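You operate a simulated robot arm through the tools that you are given. There is no shell and no other tool.

You are at the controls of a simulated two-armed robot. One attempt, no reset.

Task
Empty the olives jar, then stand it in the jars box.
Fine: the dregs go into the slop cup; the lid ends shut; leave the corn jar as it is. Set down upright: olives jar.
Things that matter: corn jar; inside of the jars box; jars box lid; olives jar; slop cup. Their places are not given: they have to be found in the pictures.

Only the result counts: the job must be done as asked and must still hold three seconds after the hand-in. Knocking over, shifting, dropping, spilling or breaking anything else fails it. Lids that push on must go on centred and level and be pressed home; caps that screw on are set level and turned clockwise until they are tight.

Robot
Two 7-joint arms with two-finger parallel grippers on one trunk that stands fixed in place. Base frame: the origin is at the foot of the trunk, x ahead of it, y to its left, z up. Units: m, rad, N and s.
The left shoulder is at [0.03, 0.119, 0.86], the right one opposite. With the tool pointing down near the work surface each hand reaches from about 0.1 to 0.64 m from the base axis, measured 20 degrees to its own side. Payload 3.43 kg a hand.
The tool frame of a hand sits at the grasp point between the pads (the TCP): z along the fingers, y along the line on which they close. The tips reach 0.03 m beyond it. The gripper opens to 0.094 m. The fingers are 0.028 m wide and 0.01 m thick; the gripper's body (0.05 by 0.096 m) begins 0.055 m behind the TCP.
Orientation is that of the tool frame in the base frame, as a unit quaternion [w, x, y, z]. With the fingers straight down and closing along the base's y, the tool's x points along the base's -x, its y along +y and its z along -z.

Tools
- The arms move only by the tool apply_moves. It takes "left_increments", "right_increments" or both (then of equal length, played together; a hand with none holds still); each is a list that holds one entry, the list of rows, each a list of 6 numbers: the shift along the tool's x, y, z in m, then the turn, a rotation vector about the tool's x, y, z in rad. In form: [[[tx, ty, tz, wx, wy, wz], ...]]. A call has 1 to 20 rows; each row is the pose to reach, as a shift and turn from the pose commanded when the call began, along the tool's axes at that moment. "left_claw" and "right_claw" are, for a hand that has rows, the gripper command, from -1 (shut) to 1 (fully open), values between in proportion, set as the call begins (left out, the last holds). Each row takes 0.2 s and may step no farther than 0.05 m and 0.15 rad from the row before; otherwise, or with a gripper value out of range, the whole call is refused. Where a pose cannot be reached the arm comes as near as it can. A force on the tool above 90 N (or 10 N above the force at the start of the call, whichever is more), or a blocked arm, ends the call early, and 0.2 s more pass. Each finger travels about 0.072 m/s and halts on what it meets, pressing with about 26 N; the grip force reading is that of the motor and also rises with nothing between the fingers. The clock runs only during rows and for 0.2 s after the last one: add rows that repeat a pose to give the fingers time. The reply holds the time, the measured pose of the TCP, the force on the tool along the base axes, the opening and the grip force, in the units named above and with some noise, with the torque about the TCP (base axes, N m) and any sound that the robot's microphone picked up, and new pictures: "show" is both (left out), scene, wrist or none (wrist: the cameras of the hands that moved).
- Cameras (640 x 400 px; columns grow to the right, rows downward): "scene" is now at [0.0182, -0.0391, 1.5586]; the picture's right is [-0.71, -0.70, 0.00], its down [-0.63, 0.63, -0.46] and it looks along [0.32, -0.33, -0.89] (base axes); focal length 335 px, centre (320, 200). "left" rides on the left gripper at [0.076, -0.014, -0.102] in its tool frame; the picture's right is [0.18, 0.98, 0.00], its down [-0.75, 0.14, -0.64] and it looks along [-0.63, 0.12, 0.77] (tool axes); focal length 243 px, centre (320, 200). "right" rides on the right gripper at [0.076, 0.014, -0.103] in its tool frame; the picture's right is [-0.18, 0.98, 0.00], its down [-0.75, -0.14, -0.64] and it looks along [-0.63, -0.12, 0.77] (tool axes); focal length 243 px, centre (320, 200).
- move_column(by): moves the trunk up (or, below 0, down) by that many m; the arms and the scene camera ride with it, the base frame stays. It gives what a move gives, with no picture.
- head_to(pan, tilt): turns the head with the scene camera to pan (to the left, within 2.496 rad either way) and tilt (down, from -0.506 to 1.204), counted from straight ahead of the robot. It gives what a move gives, and a new picture of the scene camera.
- locate(camera, pixels): for up to 12 pixels [column, row] of the newest picture of that camera ("zoom" is the newest enlarged one), the place [x, y, z] in the base frame of the surface seen there, good to about 0.003 m, but the place of the scene camera against the robot may be out by one fixed shift of up to 0.012 m in any direction. No time passes.
- zoom(camera, box): a new picture of the part [left, top, right, bottom] of that camera's present view, enlarged. No time passes.
- job_done(): hands the job in; it is judged then, once.

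Leave the grippers open and the arms clear of the work at the hand-in unless told otherwise.

The tools are called after "Request:" as name(argument=value, ...) on one line, values as JSON. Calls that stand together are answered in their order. apply_moves: Moves the arms, as the interface text tells. Its arguments: {"type":"object","properties":{"left_increments":{"type":"array","items":{"type":"array","items":{"type":"array","items":{"type":"number"}}}},"left_claw":{"type":"number"},"right_increments":{"type":"array","items":{"type":"array","items":{"type":"array","items":{"type":"number"}}}},"right_claw":{"type":"number"},"show":{"type":"string","enum":["both","scene","wrist","none"]}},"required":[]} The other tools are called the same way: move_column (by) moves the trunk up or down; head_to (pan, tilt) turns the head that bears the scene camera; locate (camera, pixels) gives the place of the surface under pixels of a picture; zoom (camera, box) takes an enlarged picture of a part of a camera's view; job_done () hands the job in.

At the start:

```text
time: 0.0
left_ee_pos: [0.4851, -0.0136, 1.0331]
left_tcp_rot: [0.0, 0.0, 1.0, 0.0]
left_contact_force: [0.0, 0.2, 0.9]
left_torque: [0.02, 0.0, 0.02]
left_opening: 0.094
left_finger_force: 0.1
right_ee_pos: [0.2534, -0.3791, 1.0525]
right_tcp_rot: [0.0, 0.0, 1.0, -0.001]
right_contact_force: [0.3, 0.2, -0.7]
right_torque: [0.01, -0.04, 0.0]
right_opening: 0.094
right_finger_force: 0.0
trunk travel left (down, up): [-0.125, 0.285]
head pan, tilt (commanded): [-0.789, 1.094]
```

scene: 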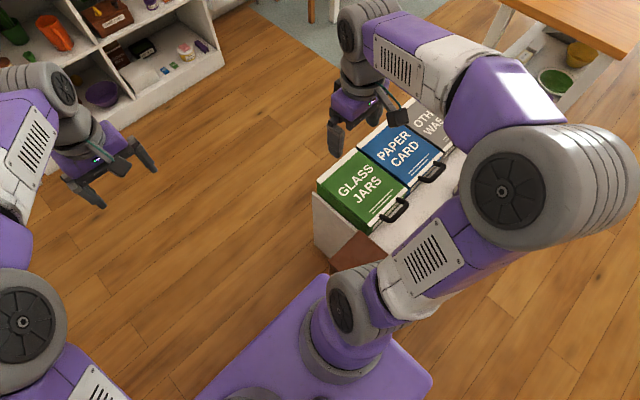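
right: 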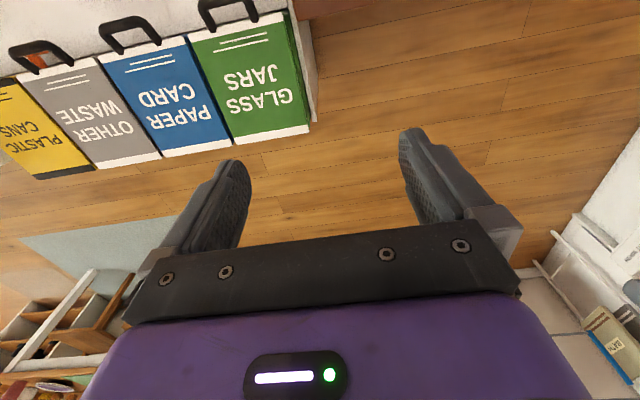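
left: 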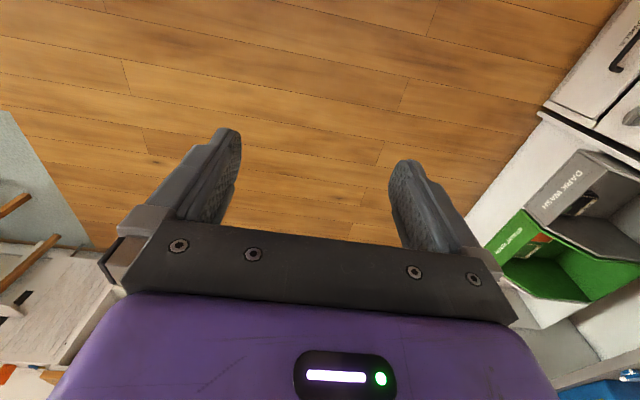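

The scene picture shows bins with lids (GLASS JARS in green around (360,190), PAPER CARD, OTHER WASTE) at the robot's right-front. I can't see jars or a cup yet. I'll turn the head to look around.

Request:
head_to(pan=0.0, tilt=0.8)

```text
time: 1.1
left_ee_pos: [0.4853, -0.0136, 1.0333]
left_tcp_rot: [0.0, 0.0, 1.0, 0.0]
left_contact_force: [0.7, -0.5, 0.0]
left_torque: [0.04, 0.0, -0.02]
left_opening: 0.094
left_finger_force: 0.0
right_ee_pos: [0.2541, -0.3794, 1.0532]
right_tcp_rot: [0.0, 0.0, 1.0, -0.001]
right_contact_force: [-0.3, -0.8, -0.1]
right_torque: [0.0, 0.0, 0.0]
right_opening: 0.0939
right_finger_force: 0.1
trunk travel left (down, up): [-0.125, 0.285]
head pan, tilt (commanded): [0.0, 0.799]
```

scene: 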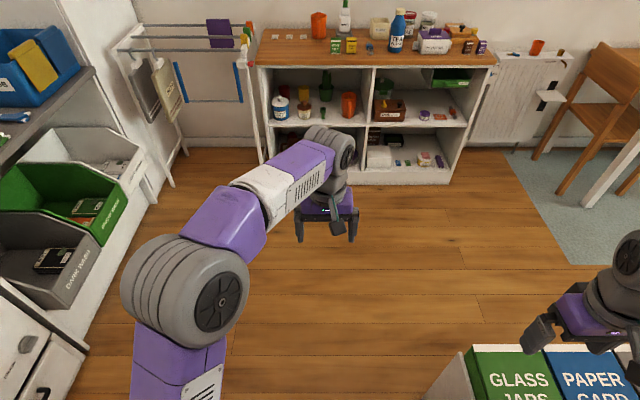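

Ahead is a far shelf with various items, out of reach. I'll look to the left and right next.

Request:
head_to(pan=1.2, tilt=0.9)

Request:
head_to(pan=2.3, tilt=0.9)

Request:
head_to(pan=-1.4, tilt=0.9)

Request:
head_to(pan=-2.3, tilt=0.9)

```text
time: 2.5
left_ee_pos: [0.4858, -0.014, 1.034]
left_tcp_rot: [-0.001, 0.0, 1.0, 0.0]
left_contact_force: [-0.4, 0.3, 0.4]
left_torque: [-0.03, -0.01, -0.01]
left_opening: 0.0939
left_finger_force: 0.1
right_ee_pos: [0.2544, -0.3807, 1.0521]
right_tcp_rot: [0.001, 0.001, 1.0, -0.001]
right_contact_force: [-0.4, 0.0, 0.4]
right_torque: [0.0, -0.03, -0.01]
right_opening: 0.0939
right_finger_force: 0.0
trunk travel left (down, up): [-0.125, 0.285]
head pan, tilt (commanded): [1.201, 0.901]
```

scene: 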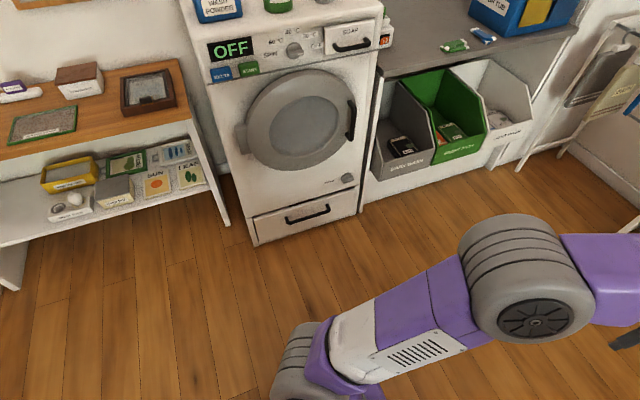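

```text
time: 3.9
left_ee_pos: [0.4855, -0.0132, 1.0338]
left_tcp_rot: [0.0, 0.0, 1.0, 0.0]
left_contact_force: [0.1, -0.2, -0.7]
left_torque: [-0.01, 0.0, 0.02]
left_opening: 0.0941
left_finger_force: 0.2
right_ee_pos: [0.2538, -0.3797, 1.0526]
right_tcp_rot: [0.001, 0.0, 1.0, 0.0]
right_contact_force: [0.0, 0.8, -0.1]
right_torque: [0.0, 0.01, 0.02]
right_opening: 0.0942
right_finger_force: 0.0
trunk travel left (down, up): [-0.125, 0.285]
head pan, tilt (commanded): [2.3, 0.901]
```

scene: 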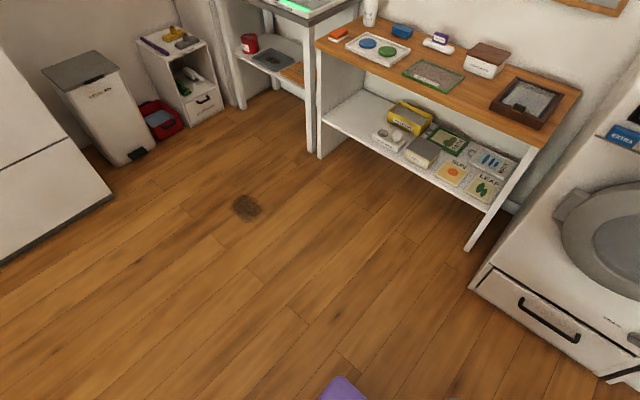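

```text
time: 6.9
left_ee_pos: [0.4855, -0.0136, 1.033]
left_tcp_rot: [-0.001, 0.0, 1.0, 0.0]
left_contact_force: [-0.2, 0.0, 0.2]
left_torque: [0.01, 0.03, -0.01]
left_opening: 0.0943
left_finger_force: 0.1
right_ee_pos: [0.254, -0.3792, 1.0521]
right_tcp_rot: [0.0, -0.001, 1.0, 0.0]
right_contact_force: [0.1, 0.3, -0.4]
right_torque: [0.02, 0.01, 0.05]
right_opening: 0.0939
right_finger_force: 0.0
trunk travel left (down, up): [-0.125, 0.285]
head pan, tilt (commanded): [-1.4, 0.901]
```

scene: 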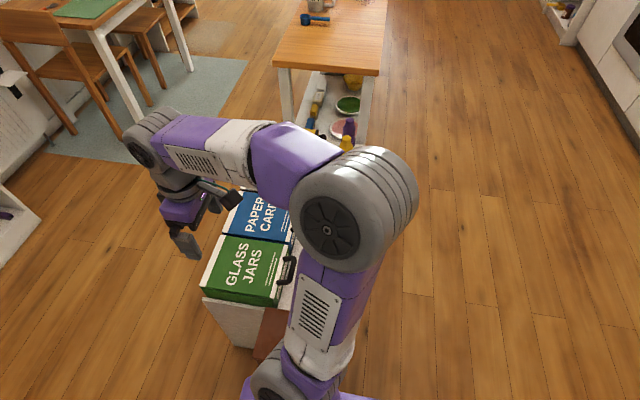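

```text
time: 8.1
left_ee_pos: [0.4848, -0.0121, 1.0352]
left_tcp_rot: [0.0, 0.0, 1.0, 0.0]
left_contact_force: [0.4, 0.0, -0.4]
left_torque: [0.01, 0.02, 0.0]
left_opening: 0.0941
left_finger_force: 0.1
right_ee_pos: [0.255, -0.3793, 1.0537]
right_tcp_rot: [0.0, 0.0, 1.0, 0.0]
right_contact_force: [0.0, 0.1, 0.2]
right_torque: [-0.03, -0.04, 0.01]
right_opening: 0.0942
right_finger_force: 0.1
trunk travel left (down, up): [-0.125, 0.285]
head pan, tilt (commanded): [-2.3, 0.901]
```

scene: 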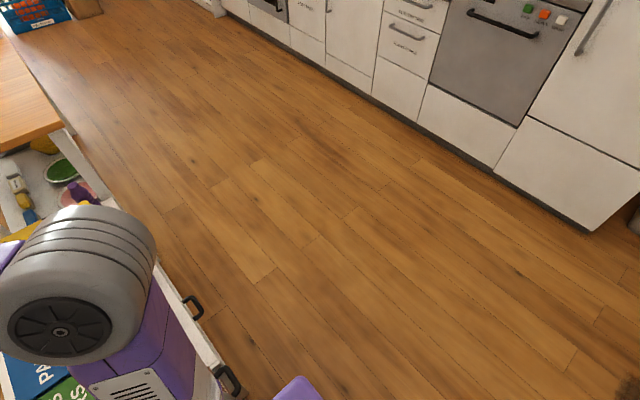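

The right arm hides the counter with the bins. I'll look back toward it and locate key spots, then move the right arm out of the line of sight.

Request:
head_to(pan=-0.9, tilt=1.0)

Request:
zoom(camera="right", box=[0, 0, 330, 206])

```text
time: 9.7
left_ee_pos: [0.4857, -0.0131, 1.0332]
left_tcp_rot: [0.0, 0.0, 1.0, 0.0]
left_contact_force: [0.7, 0.1, 0.4]
left_torque: [0.02, 0.0, 0.03]
left_opening: 0.0939
left_finger_force: 0.1
right_ee_pos: [0.2541, -0.3792, 1.0521]
right_tcp_rot: [0.0, 0.001, 1.0, 0.0]
right_contact_force: [0.4, -0.1, 0.3]
right_torque: [0.01, -0.02, -0.03]
right_opening: 0.0939
right_finger_force: 0.0
trunk travel left (down, up): [-0.125, 0.285]
head pan, tilt (commanded): [-0.901, 1.0]
```

scene: 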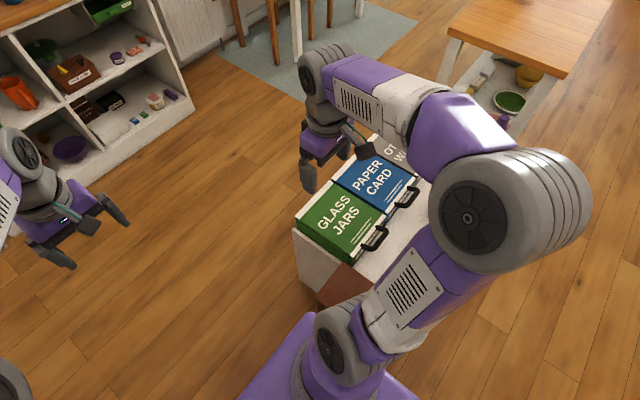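

```text
1.94 times, centred on (165, 103) of right
```

zoom: 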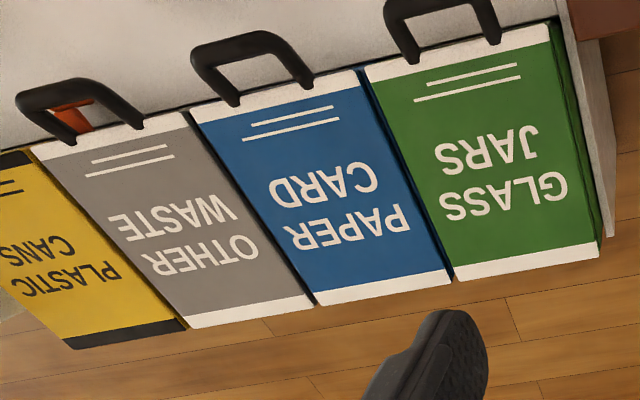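

Request:
locate(camera="right", pixels=[[190, 40], [228, 142], [287, 15], [310, 127], [110, 40], [160, 150], [220, 22], [207, 22], [252, 10], [130, 20], [60, 10], [260, 80]])

Request:
locate(camera="scene", pixels=[[295, 228], [345, 262], [345, 180], [395, 215], [320, 300], [400, 250], [374, 240], [404, 196], [340, 225], [318, 285]])

```text
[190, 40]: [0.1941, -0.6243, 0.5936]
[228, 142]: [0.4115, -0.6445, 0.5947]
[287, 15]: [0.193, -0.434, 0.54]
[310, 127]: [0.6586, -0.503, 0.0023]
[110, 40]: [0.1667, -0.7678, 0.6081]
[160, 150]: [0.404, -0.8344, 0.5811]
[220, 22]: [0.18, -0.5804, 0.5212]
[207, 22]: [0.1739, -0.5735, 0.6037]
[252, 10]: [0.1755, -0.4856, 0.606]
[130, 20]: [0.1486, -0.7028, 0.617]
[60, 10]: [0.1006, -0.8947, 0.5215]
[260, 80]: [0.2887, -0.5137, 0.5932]
```

```text
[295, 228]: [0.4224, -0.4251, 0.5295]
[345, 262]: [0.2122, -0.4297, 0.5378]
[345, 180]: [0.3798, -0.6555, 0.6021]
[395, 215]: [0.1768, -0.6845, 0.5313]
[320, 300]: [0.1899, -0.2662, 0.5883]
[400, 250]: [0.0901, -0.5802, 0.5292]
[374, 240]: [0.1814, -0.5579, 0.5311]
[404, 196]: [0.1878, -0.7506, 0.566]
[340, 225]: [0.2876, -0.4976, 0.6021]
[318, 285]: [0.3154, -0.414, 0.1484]
```

The lids lie at z ≈ 0.595 and the counter at about z ≈ 0.525. The jars box spans about x 0.19–0.41, y −0.44–−0.62. The counter nearer to the robot is hidden from the scene camera by the arm. I'll turn the right hand in place about its vertical axis so its camera looks toward −y.

Request:
apply_moves(right_increments=[[[0, 0, 0, 0, 0, 0.15], [0, 0, 0, 0, 0, 0.3], [0, 0, 0, 0, 0, 0.45], [0, 0, 0, 0, 0, 0.6], [0, 0, 0, 0, 0, 0.75], [0, 0, 0, 0, 0, 0.9], [0, 0, 0, 0, 0, 1.05], [0, 0, 0, 0, 0, 1.2], [0, 0, 0, 0, 0, 1.35], [0, 0, 0, 0, 0, 1.5], [0, 0, 0, 0, 0, 1.57], [0, 0, 0, 0, 0, 1.57]]], show="both")

```text
time: 12.3
left_ee_pos: [0.4851, -0.013, 1.0327]
left_tcp_rot: [0.0, 0.001, 1.0, 0.0]
left_contact_force: [-0.5, 0.6, -0.1]
left_torque: [0.0, -0.03, 0.01]
left_opening: 0.0938
left_finger_force: 0.0
right_ee_pos: [0.2547, -0.3793, 1.0523]
right_tcp_rot: [0.0, 0.707, 0.707, 0.0]
right_contact_force: [0.5, -0.4, -0.4]
right_torque: [0.01, -0.01, 0.0]
right_opening: 0.0937
right_finger_force: 0.1
trunk travel left (down, up): [-0.125, 0.285]
head pan, tilt (commanded): [-0.901, 1.0]
```

scene: 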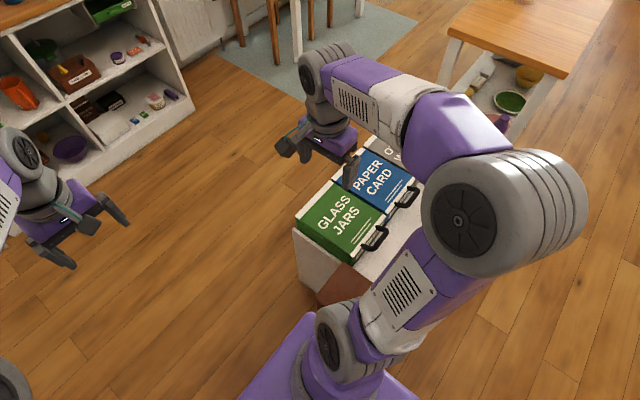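
right: 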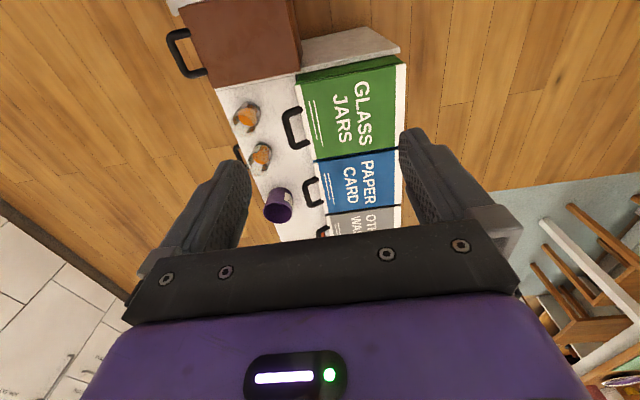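

Now I see two jars (around (247,115) and (260,157)) and a purple cup at (278,205) on the counter, with a brown box nearby. Zooming in.

Request:
zoom(camera="right", box=[160, 0, 420, 162])

Request:
zoom(camera="right", box=[200, 80, 340, 240])

Request:
locate(camera="right", pixels=[[247, 115], [260, 157], [278, 205], [286, 205], [270, 195], [240, 140], [220, 95], [260, 90], [240, 40], [185, 30], [297, 65], [190, 75]])

```text
2.46 times, centred on (290, 81) of right
```

zoom: 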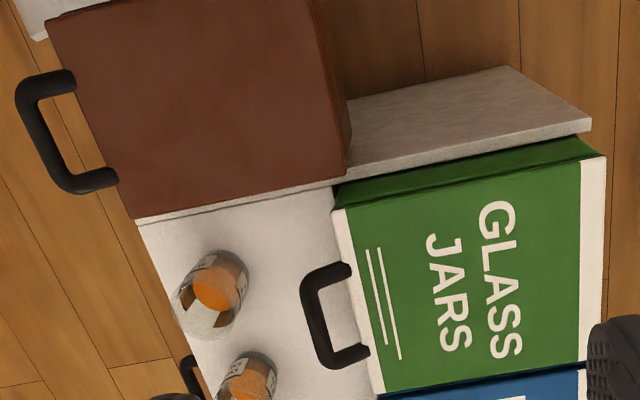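

```text
2.50 times, centred on (270, 160) of right
```

zoom: 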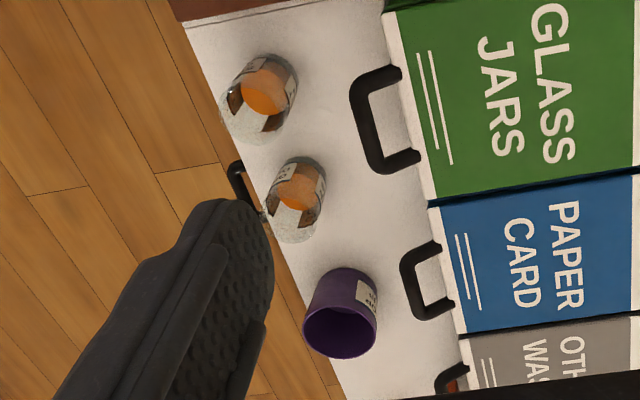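

```text
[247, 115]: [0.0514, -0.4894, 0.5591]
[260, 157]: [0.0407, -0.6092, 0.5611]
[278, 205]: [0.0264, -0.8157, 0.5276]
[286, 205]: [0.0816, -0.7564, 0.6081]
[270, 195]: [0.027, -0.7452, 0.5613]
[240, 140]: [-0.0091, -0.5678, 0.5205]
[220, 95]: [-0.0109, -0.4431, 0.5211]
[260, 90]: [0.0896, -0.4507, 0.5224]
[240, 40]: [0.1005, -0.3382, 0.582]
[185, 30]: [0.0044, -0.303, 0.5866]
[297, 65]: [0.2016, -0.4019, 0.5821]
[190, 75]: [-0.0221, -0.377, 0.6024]
```

The jars stand near (0.05, −0.49) and (0.04, −0.61), and the cup near (0.06, −0.76). I'll zoom tighter to read the labels.

Request:
zoom(camera="right", box=[225, 90, 289, 130])

Request:
zoom(camera="right", box=[235, 135, 299, 175])

Request:
zoom(camera="right", box=[255, 180, 319, 230])

```text
10.00 times, centred on (257, 110) of right
```

zoom: 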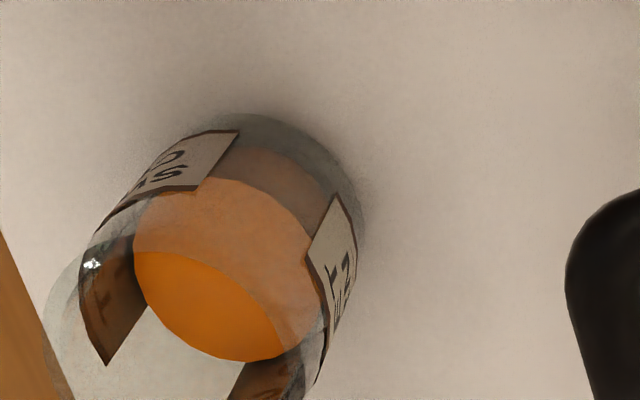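

```text
10.00 times, centred on (267, 155) of right
```

zoom: 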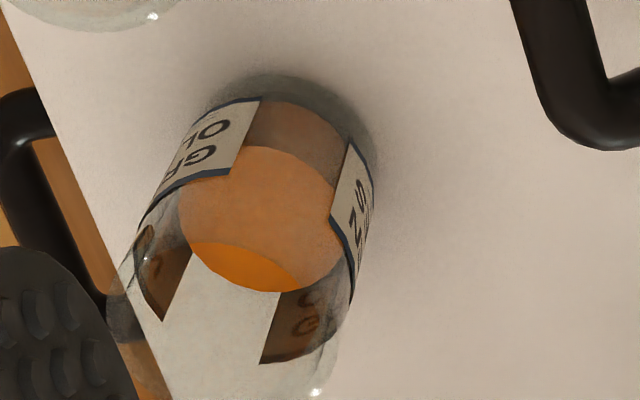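

```text
8.00 times, centred on (287, 205) of right
```

zoom: 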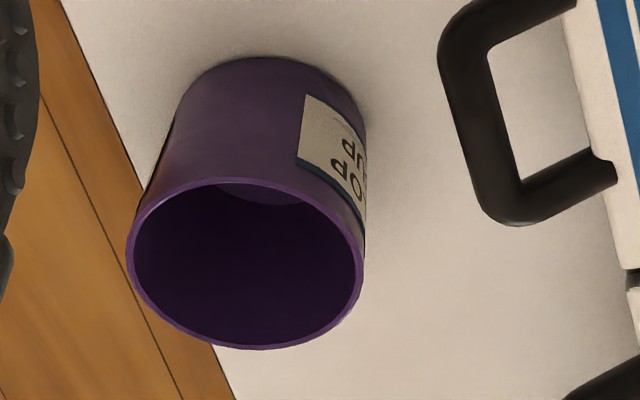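

The jar at (260,157) reads "GR.. OL.." (green olives, printed upside down here). The first jar at (247,115) reads "SW.. CO.." (sweet corn), and the purple cup reads "..OP CUP". I'll move the right hand nearer to look at the counter from the robot's side (camera facing +x): first go back to the original orientation while moving over x≈0.05, y≈−0.45 at height.

Request:
apply_moves(right_increments=[[[-0.0, -0.02, 0, 0, 0, -0.15], [-0.01, -0.04, 0, 0, 0, -0.3], [-0.02, -0.06, 0, 0, 0, -0.45], [-0.03, -0.08, 0, 0, 0, -0.6], [-0.04, -0.1, 0, 0, 0, -0.75], [-0.05, -0.12, 0, 0, 0, -0.9], [-0.06, -0.14, 0.02, 0, 0, -1.05], [-0.07, -0.16, 0.04, 0, 0, -1.2], [-0.08, -0.18, 0.06, 0, 0, -1.35], [-0.09, -0.2, 0.08, 0, 0, -1.5], [-0.1, -0.22, 0.1, 0, 0, -1.57], [-0.1, -0.22, 0.1, 0, 0, -1.57]]], show="both")

```text
time: 14.9
left_ee_pos: [0.4846, -0.0138, 1.0331]
left_tcp_rot: [0.0, 0.0, 1.0, 0.001]
left_contact_force: [-1.2, -0.6, -0.4]
left_torque: [-0.02, 0.0, 0.01]
left_opening: 0.094
left_finger_force: 0.0
right_ee_pos: [0.0344, -0.4797, 0.9525]
right_tcp_rot: [0.0, -0.001, 1.0, 0.0]
right_contact_force: [-0.1, 0.3, -1.0]
right_torque: [0.02, -0.01, 0.01]
right_opening: 0.0939
right_finger_force: 0.2
trunk travel left (down, up): [-0.125, 0.285]
head pan, tilt (commanded): [-0.901, 1.0]
```

scene: 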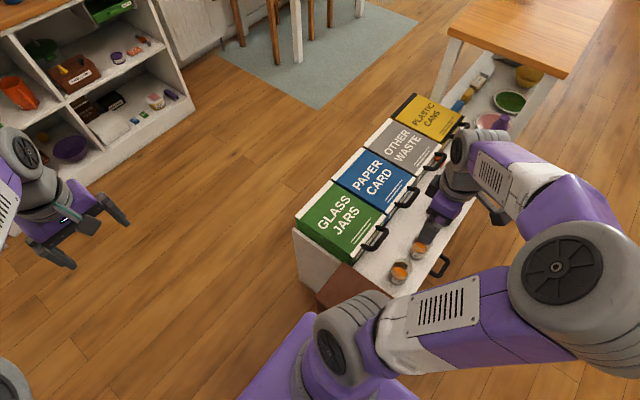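
right: 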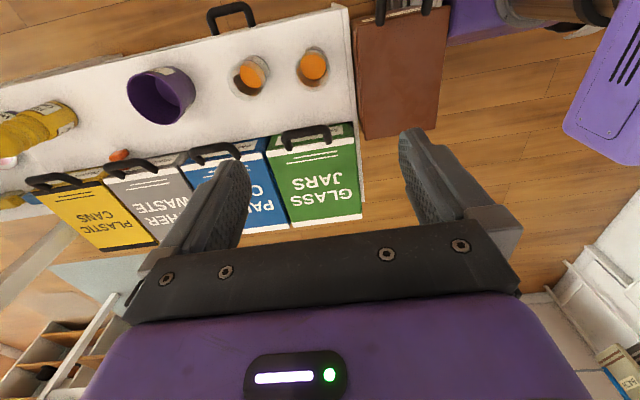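

Excellent view: the cup at (160,97), olives jar at (250,73), corn jar at (312,65), handles on the near edges of the lids, and a yellow bottle at (40,125). Zooming for details and measuring.

Request:
zoom(camera="right", box=[220, 40, 348, 120])

Request:
zoom(camera="right", box=[230, 100, 390, 230])

Request:
zoom(camera="right", box=[100, 50, 228, 130])

Request:
zoom(camera="scene", box=[280, 130, 480, 310])

```text
5.00 times, centred on (284, 80) of right
```

zoom: 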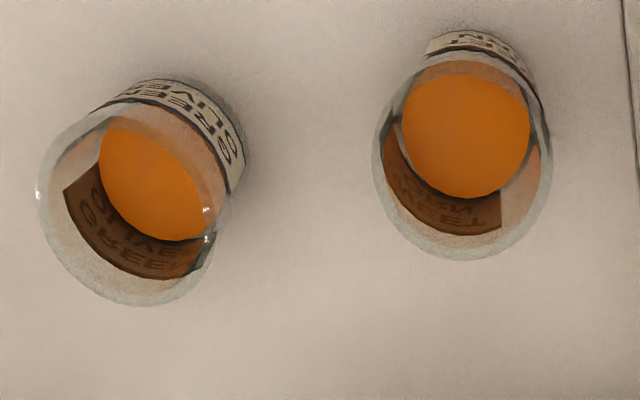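

```text
3.08 times, centred on (310, 165) of right
```

zoom: 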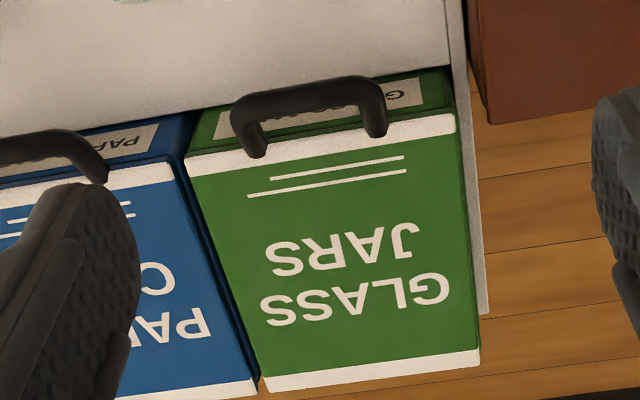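

```text
5.00 times, centred on (164, 90) of right
```

zoom: 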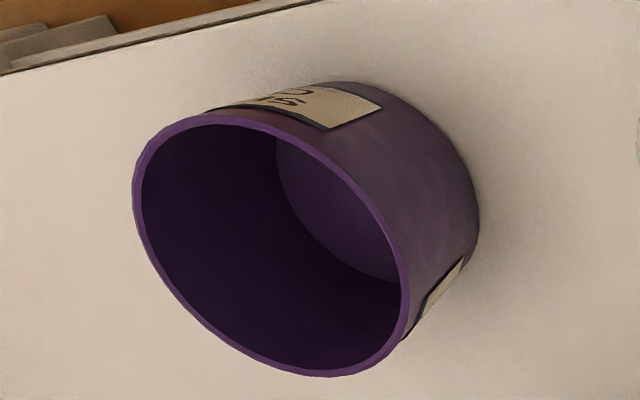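

```text
2.22 times, centred on (380, 220) of scene
```

zoom: 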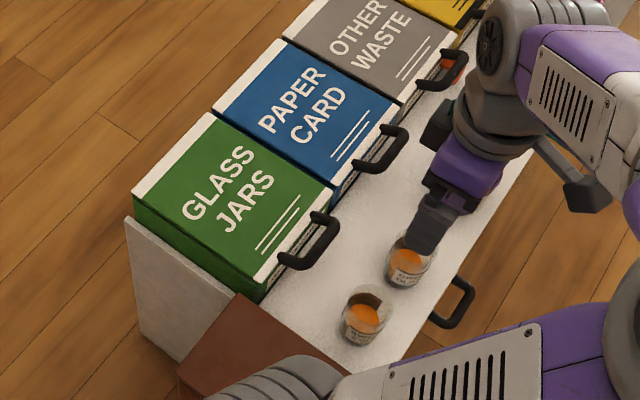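

Now I'll measure the jar rims, the cup rim and the handle/lid edges precisely using the right camera.

Request:
locate(camera="right", pixels=[[227.8, 78], [234, 66], [235, 94], [250, 100.8], [262, 92], [266, 82], [268, 72], [262, 60], [250, 75], [240, 57], [312, 70], [312, 91]])

Request:
locate(camera="right", pixels=[[127.2, 88], [140, 74.5], [165, 83], [181, 110], [164, 125], [135, 110], [190, 95], [175, 72], [150, 68], [172, 95], [150, 110], [195, 90]])

Request:
locate(camera="right", pixels=[[290, 134], [304, 130], [322, 127], [330, 130], [333, 141], [292, 149], [270, 155], [355, 140], [362, 218], [293, 226], [315, 180], [352, 125]])

```text
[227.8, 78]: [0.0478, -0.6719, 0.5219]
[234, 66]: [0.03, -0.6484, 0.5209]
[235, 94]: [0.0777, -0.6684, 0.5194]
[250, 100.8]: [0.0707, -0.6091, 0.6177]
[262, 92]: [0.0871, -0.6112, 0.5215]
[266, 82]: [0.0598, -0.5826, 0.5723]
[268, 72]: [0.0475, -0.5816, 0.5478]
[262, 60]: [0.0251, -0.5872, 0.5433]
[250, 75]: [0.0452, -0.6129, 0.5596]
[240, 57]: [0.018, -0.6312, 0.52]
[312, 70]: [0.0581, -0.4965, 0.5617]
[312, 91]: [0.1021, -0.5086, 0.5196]
```

```text
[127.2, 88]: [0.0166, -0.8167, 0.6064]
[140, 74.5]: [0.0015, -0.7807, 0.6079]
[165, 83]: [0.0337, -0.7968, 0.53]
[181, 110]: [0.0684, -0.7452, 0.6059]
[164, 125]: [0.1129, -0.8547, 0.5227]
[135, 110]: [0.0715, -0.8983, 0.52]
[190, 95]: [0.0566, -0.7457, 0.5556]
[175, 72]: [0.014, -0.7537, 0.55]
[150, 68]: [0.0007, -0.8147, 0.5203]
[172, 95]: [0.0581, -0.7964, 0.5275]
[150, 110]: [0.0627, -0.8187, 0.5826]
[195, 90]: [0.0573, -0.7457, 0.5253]
```

```text
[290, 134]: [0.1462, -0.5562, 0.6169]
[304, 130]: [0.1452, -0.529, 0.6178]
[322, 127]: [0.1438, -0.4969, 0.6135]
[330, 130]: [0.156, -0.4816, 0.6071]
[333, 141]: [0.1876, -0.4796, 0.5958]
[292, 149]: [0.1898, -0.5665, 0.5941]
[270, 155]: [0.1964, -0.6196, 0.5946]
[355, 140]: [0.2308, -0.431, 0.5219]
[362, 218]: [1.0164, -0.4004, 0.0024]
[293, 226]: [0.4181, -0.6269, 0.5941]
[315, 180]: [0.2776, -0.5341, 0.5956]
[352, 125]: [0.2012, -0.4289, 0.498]
```

Measurements: counter z≈0.521; olives jar centre ≈(0.041,−0.613), rim z≈0.618, radius ≈0.033; cup centre ≈(0.045,−0.785), rim z≈0.607, radius ≈0.045; jars lid top z≈0.595 with handle bar at x≈0.145, y≈−0.52, z≈0.617. I'll do a dry run in the air: tilt the right hand to a side-grip orientation (pointing +x/−y, 30° downward) above the olives jar at z≈0.80.

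Request:
apply_moves(right_increments=[[[-0.001, -0.017, 0.019, 0.034, -0.128, 0.059], [-0.002, -0.033, 0.038, 0.0685, -0.256, 0.119], [-0.003, -0.05, 0.057, 0.103, -0.384, 0.178], [-0.004, -0.067, 0.076, 0.137, -0.511, 0.237], [-0.005, -0.083, 0.095, 0.171, -0.639, 0.297], [-0.006, -0.1, 0.114, 0.2055, -0.767, 0.356], [-0.007, -0.117, 0.133, 0.24, -0.895, 0.415], [-0.007, -0.133, 0.1525, 0.274, -1.0228, 0.4746], [-0.007, -0.133, 0.1525, 0.274, -1.0228, 0.4746]]], show="both")

```text
time: 16.9
left_ee_pos: [0.4854, -0.0131, 1.0338]
left_tcp_rot: [-0.001, 0.0, 1.0, 0.0]
left_contact_force: [0.2, 0.3, -0.9]
left_torque: [0.01, 0.0, 0.02]
left_opening: 0.0943
left_finger_force: 0.1
right_ee_pos: [0.0412, -0.6124, 0.7994]
right_tcp_rot: [0.484, 0.224, 0.836, -0.13]
right_contact_force: [-0.5, -0.6, 0.1]
right_torque: [0.01, 0.0, -0.04]
right_opening: 0.094
right_finger_force: 0.0
trunk travel left (down, up): [-0.125, 0.285]
head pan, tilt (commanded): [-0.901, 1.0]
```

scene: 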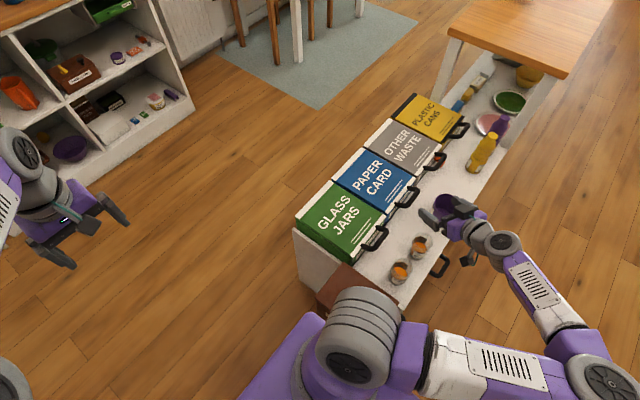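
right: 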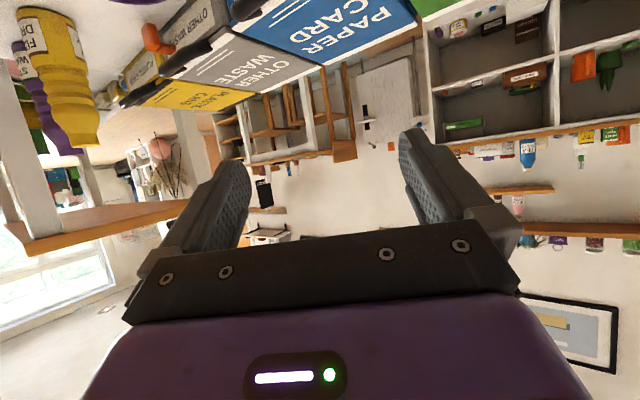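

The pose was reached, and the scene camera now sees the counter clearly. I'll zoom there and compare positions with the wrist camera's.

Request:
zoom(camera="scene", box=[340, 180, 500, 300])

Request:
locate(camera="scene", pixels=[[400, 271], [419, 242], [445, 215], [385, 230], [378, 250], [392, 206], [371, 238], [361, 225], [410, 255], [300, 213], [335, 180], [336, 257]])

```text
3.33 times, centred on (420, 240) of scene
```

zoom: 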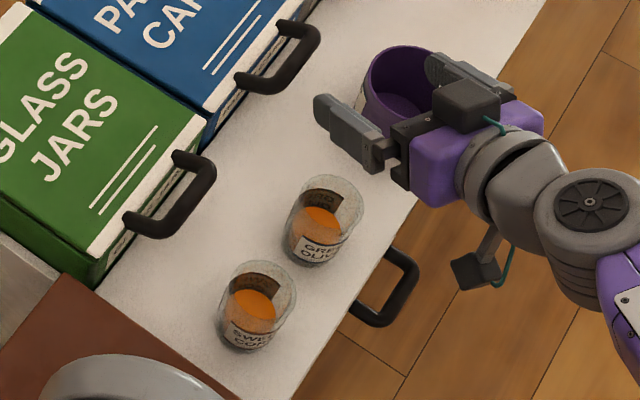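

```text
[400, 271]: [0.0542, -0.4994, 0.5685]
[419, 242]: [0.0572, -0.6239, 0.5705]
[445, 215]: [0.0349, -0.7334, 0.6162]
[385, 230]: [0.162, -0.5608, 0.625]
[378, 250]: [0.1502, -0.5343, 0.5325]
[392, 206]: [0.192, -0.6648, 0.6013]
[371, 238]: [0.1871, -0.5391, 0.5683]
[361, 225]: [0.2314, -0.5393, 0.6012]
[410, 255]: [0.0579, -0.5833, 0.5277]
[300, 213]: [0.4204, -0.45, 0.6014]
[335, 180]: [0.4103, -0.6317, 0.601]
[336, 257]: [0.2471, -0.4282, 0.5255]
```

The wrist camera is a real block sticking out below the hand in this orientation. I'll check the counter-edge handle's height, and test how far the wrist can roll in the air (needed for pouring): roll +2.1 rad about the tool's z here.

Request:
locate(camera="scene", pixels=[[444, 265], [436, 277], [430, 276], [443, 258], [432, 252], [390, 285], [450, 240]])

Request:
apply_moves(right_increments=[[[0, 0, 0, 0, 0, 0.15], [0, 0, 0, 0, 0, 0.3], [0, 0, 0, 0, 0, 0.45], [0, 0, 0, 0, 0, 0.6], [0, 0, 0, 0, 0, 0.75], [0, 0, 0, 0, 0, 0.9], [0, 0, 0, 0, 0, 1.05], [0, 0, 0, 0, 0, 1.2], [0, 0, 0, 0, 0, 1.35], [0, 0, 0, 0, 0, 1.5], [0, 0, 0, 0, 0, 1.65], [0, 0, 0, 0, 0, 1.8], [0, 0, 0, 0, 0, 1.95], [0, 0, 0, 0, 0, 2.1], [0, 0, 0, 0, 0, 2.1]]], show="both")

```text
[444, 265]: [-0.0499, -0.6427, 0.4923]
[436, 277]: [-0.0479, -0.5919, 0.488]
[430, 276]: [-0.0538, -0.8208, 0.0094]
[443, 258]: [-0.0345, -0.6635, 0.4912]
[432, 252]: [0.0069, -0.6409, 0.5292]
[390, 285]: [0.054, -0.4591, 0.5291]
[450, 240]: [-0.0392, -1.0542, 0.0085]
```

```text
time: 20.1
left_ee_pos: [0.4848, -0.0125, 1.0338]
left_tcp_rot: [0.0, 0.0, 1.0, 0.0]
left_contact_force: [-0.4, 0.6, 0.4]
left_torque: [-0.04, -0.01, -0.02]
left_opening: 0.0937
left_finger_force: 0.1
right_ee_pos: [0.0417, -0.612, 0.7996]
right_tcp_rot: [0.352, 0.838, 0.22, 0.355]
right_contact_force: [0.0, -0.2, 0.6]
right_torque: [-0.01, 0.01, 0.01]
right_opening: 0.0941
right_finger_force: 0.0
trunk travel left (down, up): [-0.125, 0.285]
head pan, tilt (commanded): [-0.901, 1.0]
```

scene: 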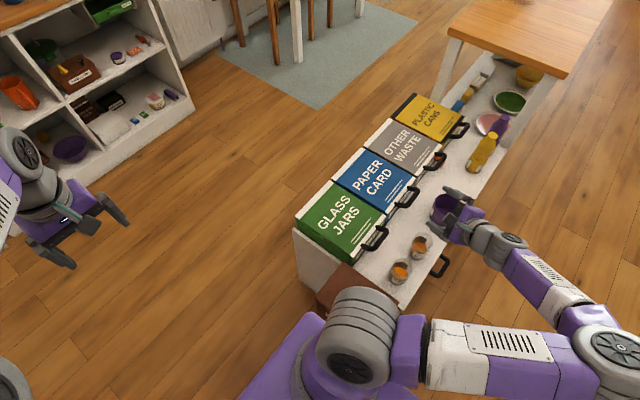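
right: 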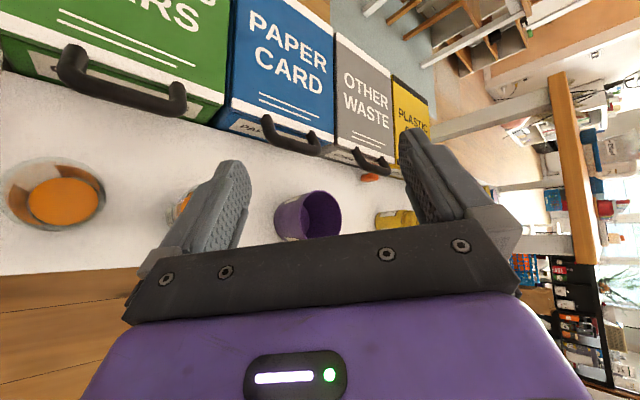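

The roll of 2.1 rad works, so a camera-below side grasp plus a +130° roll can pour. Next dry run (still high, z≈0.80): move to the planned pour pose above the cup to check that it can be reached.

Request:
apply_moves(right_increments=[[[-0.0128, 0.0155, 0.012, -0.1232, -0.0054, 0.0359], [-0.0255, 0.031, 0.0241, -0.2464, -0.0107, 0.0717], [-0.0383, 0.0465, 0.0361, -0.3696, -0.0161, 0.1076], [-0.0511, 0.0621, 0.0482, -0.4928, -0.0214, 0.1435], [-0.0639, 0.0776, 0.0602, -0.616, -0.0268, 0.1794], [-0.0766, 0.0931, 0.0723, -0.7392, -0.0321, 0.2152], [-0.0894, 0.1086, 0.0843, -0.8624, -0.0375, 0.2511], [-0.0894, 0.1086, 0.0843, -0.8624, -0.0375, 0.2511]]], show="both")

```text
time: 21.9
left_ee_pos: [0.4854, -0.014, 1.0335]
left_tcp_rot: [0.0, 0.0, 1.0, 0.0]
left_contact_force: [0.5, 1.0, 0.6]
left_torque: [-0.01, -0.02, -0.01]
left_opening: 0.0941
left_finger_force: 0.0
right_ee_pos: [0.0597, -0.7754, 0.7987]
right_tcp_rot: [0.629, 0.639, -0.057, 0.439]
right_contact_force: [-0.6, 0.6, -0.2]
right_torque: [0.01, -0.01, 0.01]
right_opening: 0.0939
right_finger_force: 0.0
right hand out of reach, approached as far as the arm can: row 3
trunk travel left (down, up): [-0.125, 0.285]
head pan, tilt (commanded): [-0.901, 1.0]
```

scene: 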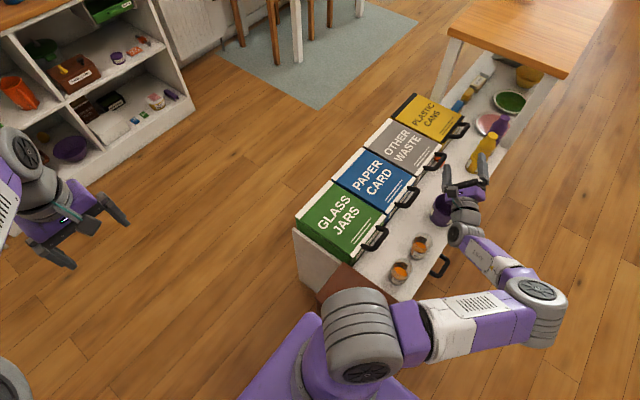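
right: 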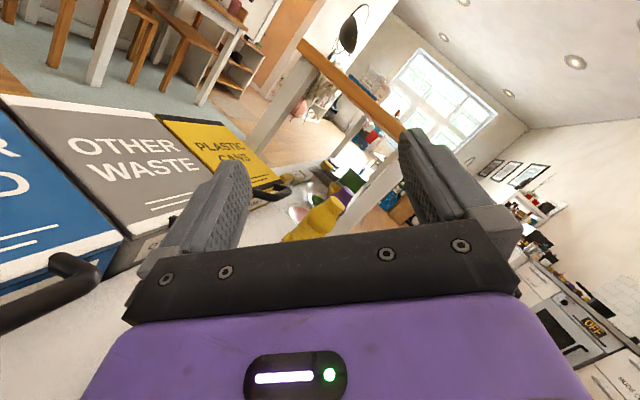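

The pour pose was reached. Now I'll dry-run the tilt in reverse, rolling back from the pour pose to the jar-upright orientation in place, to check the whole range is smooth.

Request:
apply_moves(right_increments=[[[0, 0, 0, 0.043, 0.0201, -0.1365], [0, 0, 0, 0.086, 0.0401, -0.273], [0, 0, 0, 0.1291, 0.0602, -0.4095], [0, 0, 0, 0.1721, 0.0802, -0.546], [0, 0, 0, 0.2151, 0.1003, -0.6825], [0, 0, 0, 0.2581, 0.1203, -0.819], [0, 0, 0, 0.3011, 0.1404, -0.9555], [0, 0, 0, 0.3442, 0.1605, -1.092], [0, 0, 0, 0.3872, 0.1805, -1.2285], [0, 0, 0, 0.4302, 0.2006, -1.365], [0, 0, 0, 0.4732, 0.2206, -1.5015], [0, 0, 0, 0.5162, 0.2407, -1.638], [0, 0, 0, 0.5593, 0.2607, -1.7745], [0, 0, 0, 0.6023, 0.2808, -1.911], [0, 0, 0, 0.6453, 0.3009, -2.0475], [0, 0, 0, 0.6883, 0.3209, -2.1839], [0, 0, 0, 0.6883, 0.3209, -2.1839]]], show="scene")

```text
time: 25.5
left_ee_pos: [0.4849, -0.0139, 1.0339]
left_tcp_rot: [-0.001, 0.0, 1.0, 0.0]
left_contact_force: [-0.4, 0.4, 0.6]
left_torque: [0.02, 0.0, 0.03]
left_opening: 0.0939
left_finger_force: 0.0
right_ee_pos: [0.0556, -0.7784, 0.8033]
right_tcp_rot: [0.467, 0.421, 0.731, -0.265]
right_contact_force: [0.8, 0.4, -0.1]
right_torque: [0.0, -0.01, -0.02]
right_opening: 0.0939
right_finger_force: 0.1
right hand out of reach, approached as far as the arm can: row 16, 17
trunk travel left (down, up): [-0.125, 0.285]
head pan, tilt (commanded): [-0.901, 1.0]
```

scene: 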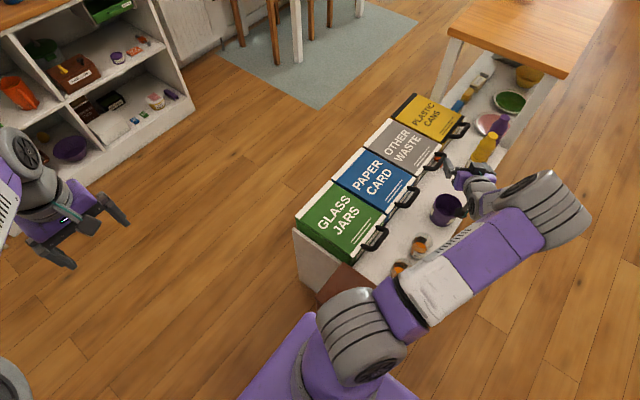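

The roll-back is fine except the last fully upright step at that far spot, so I'll bring the jar over the cup already slightly tilted (about 35°, well below spilling). Now moving to above the olives jar in the grasp orientation (25° downward) at z≈0.74.

Request:
apply_moves(right_increments=[[[0.0175, 0.0104, -0.0161, -0.0678, 0, -0.0316], [0.0349, 0.0208, -0.0321, -0.1356, 0, -0.0632], [0.0524, 0.0312, -0.0482, -0.2034, 0, -0.0948], [0.0699, 0.0417, -0.0642, -0.2711, 0, -0.1265], [0.0874, 0.0521, -0.0803, -0.3389, 0, -0.1581], [0.1048, 0.0625, -0.0963, -0.4067, 0, -0.1897], [0.1223, 0.0729, -0.1124, -0.4745, 0, -0.2213], [0.1223, 0.0729, -0.1124, -0.4745, 0, -0.2213]]], show="both")

```text
time: 27.3
left_ee_pos: [0.4847, -0.0142, 1.0341]
left_tcp_rot: [0.0, 0.0, 1.0, 0.0]
left_contact_force: [0.2, -0.2, -0.2]
left_torque: [-0.03, 0.03, 0.0]
left_opening: 0.0939
left_finger_force: 0.0
right_ee_pos: [0.0416, -0.6094, 0.7387]
right_tcp_rot: [0.519, 0.219, 0.814, -0.14]
right_contact_force: [-0.4, 0.2, -0.1]
right_torque: [0.01, -0.02, -0.01]
right_opening: 0.0941
right_finger_force: 0.1
trunk travel left (down, up): [-0.125, 0.285]
head pan, tilt (commanded): [-0.901, 1.0]
```

scene: 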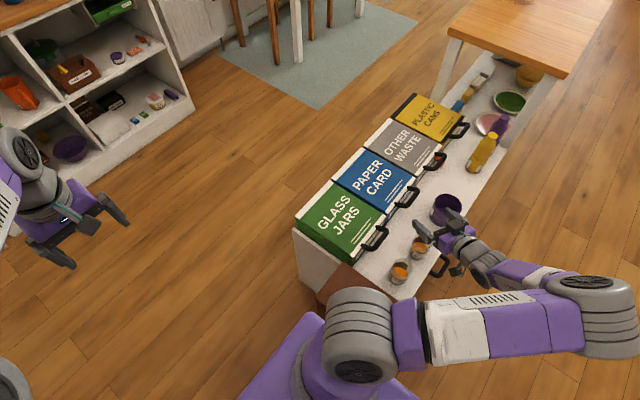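
right: 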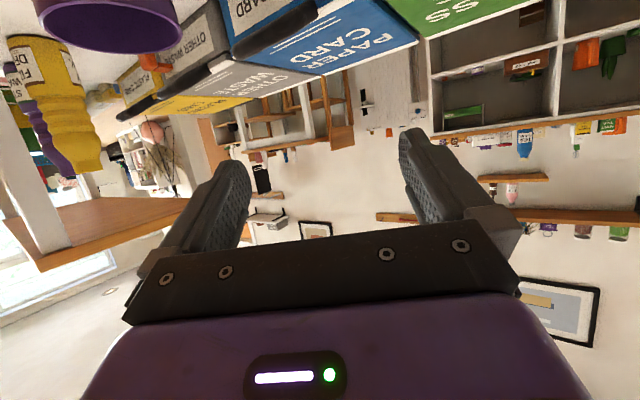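

Exactly above the jar (0.0416, −0.6094, 0.7387). I'll lower 0.07 m first with the gripper open, then check alignment from the scene camera.

Request:
apply_moves(right_increments=[[[0.0159, 0, 0.0074, 0, 0, 0], [0.0317, 0, 0.0148, 0, 0, 0], [0.0476, 0, 0.0222, 0, 0, 0], [0.0634, 0, 0.0296, 0, 0, 0], [0.0634, 0, 0.0296, 0, 0, 0]]], right_claw=1, show="none")

Request:
zoom(camera="scene", box=[380, 180, 508, 300])

```text
time: 28.5
left_ee_pos: [0.486, -0.0129, 1.0342]
left_tcp_rot: [0.0, 0.001, 1.0, 0.0]
left_contact_force: [0.0, -1.4, 0.0]
left_torque: [-0.01, -0.05, 0.01]
left_opening: 0.0942
left_finger_force: 0.1
right_ee_pos: [0.0421, -0.6102, 0.6686]
right_tcp_rot: [0.519, 0.219, 0.814, -0.14]
right_contact_force: [0.1, 0.0, -1.1]
right_torque: [0.03, -0.02, -0.01]
right_opening: 0.0939
right_finger_force: 0.2
trunk travel left (down, up): [-0.125, 0.285]
head pan, tilt (commanded): [-0.901, 1.0]
```

```text
3.33 times, centred on (444, 240) of scene
```

zoom: 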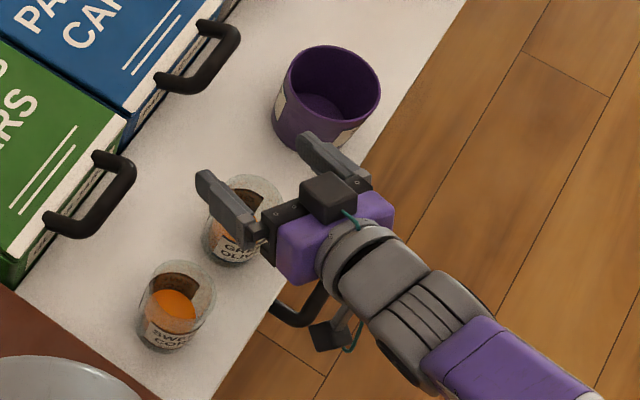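

The two fingers straddle the olives jar as seen from above (the jar rim at zoom (245,205) lies between them once the height difference is allowed for). Lowering the rest to z≈0.58.

Request:
apply_moves(right_increments=[[[0.0161, 0, 0.0075, 0, 0, 0], [0.0321, 0, 0.015, 0, 0, 0], [0.0482, 0, 0.0225, 0, 0, 0], [0.0643, 0, 0.03, 0, 0, 0], [0.0803, 0, 0.0374, 0, 0, 0], [0.0803, 0, 0.0374, 0, 0, 0]]], show="both")

Request:
zoom(camera="scene", box=[380, 180, 508, 300])

```text
time: 29.9
left_ee_pos: [0.4866, -0.0132, 1.0347]
left_tcp_rot: [0.001, 0.0, 1.0, 0.0]
left_contact_force: [-0.5, -0.7, 0.4]
left_torque: [0.01, 0.02, -0.01]
left_opening: 0.0939
left_finger_force: 0.0
right_ee_pos: [0.0422, -0.6108, 0.5798]
right_tcp_rot: [0.519, 0.218, 0.815, -0.139]
right_contact_force: [0.8, 0.5, -0.3]
right_torque: [0.01, -0.01, -0.01]
right_opening: 0.0939
right_finger_force: 0.1
trunk travel left (down, up): [-0.125, 0.285]
head pan, tilt (commanded): [-0.901, 1.0]
```

scene: 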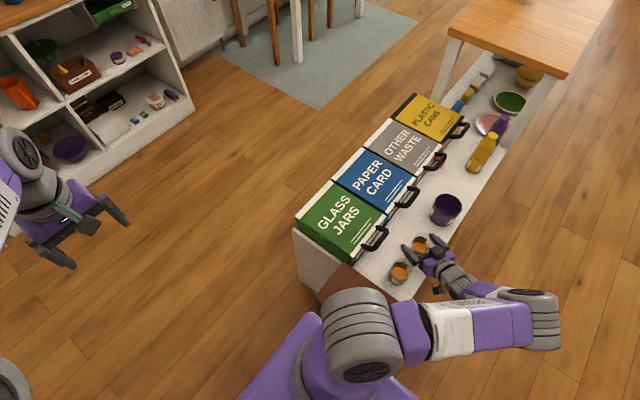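
right: 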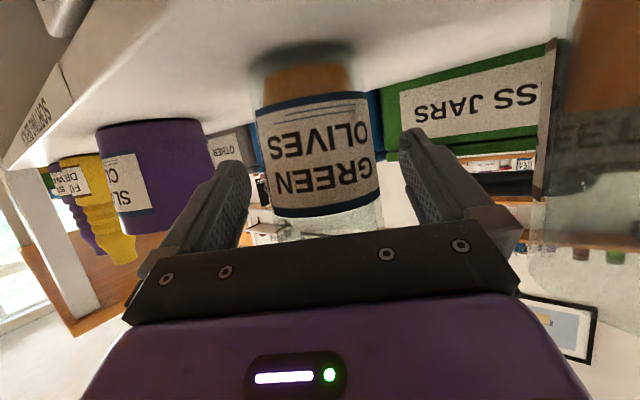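

```text
3.33 times, centred on (444, 240) of scene
```

zoom: 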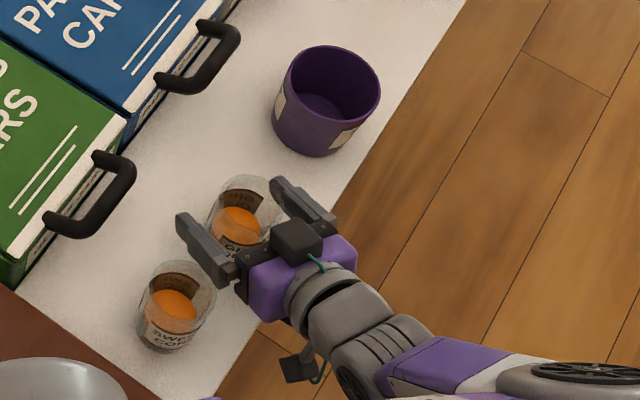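

The wrist camera reads "GREEN OLIVES" on the jar centred between the fingers. Closing the grip.

Request:
apply_moves(right_increments=[[[0, 0, 0, 0, 0, 0], [0, 0, 0, 0, 0, 0], [0, 0, 0, 0, 0, 0], [0, 0, 0, 0, 0, 0], [0, 0, 0, 0, 0, 0]]], right_claw=-1, show="wrist")

Request:
zoom(camera="scene", box=[380, 180, 508, 300])

```text
time: 31.1
left_ee_pos: [0.4852, -0.0138, 1.0339]
left_tcp_rot: [0.0, 0.0, 1.0, 0.0]
left_contact_force: [-0.7, -0.3, 0.1]
left_torque: [0.01, 0.0, -0.01]
left_opening: 0.0941
left_finger_force: 0.0
right_ee_pos: [0.0427, -0.6113, 0.5805]
right_tcp_rot: [0.519, 0.219, 0.815, -0.139]
right_contact_force: [1.8, 0.1, -0.5]
right_torque: [-0.05, -0.01, 0.02]
right_opening: 0.0669
right_finger_force: 25.8
trunk travel left (down, up): [-0.125, 0.285]
head pan, tilt (commanded): [-0.901, 1.0]
```

right: 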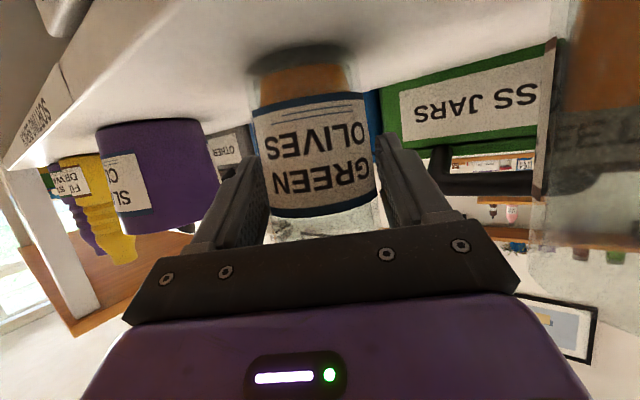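

```text
3.33 times, centred on (444, 240) of scene
```

zoom: 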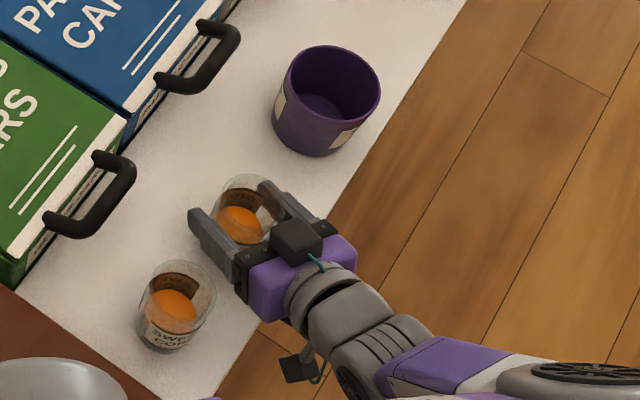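

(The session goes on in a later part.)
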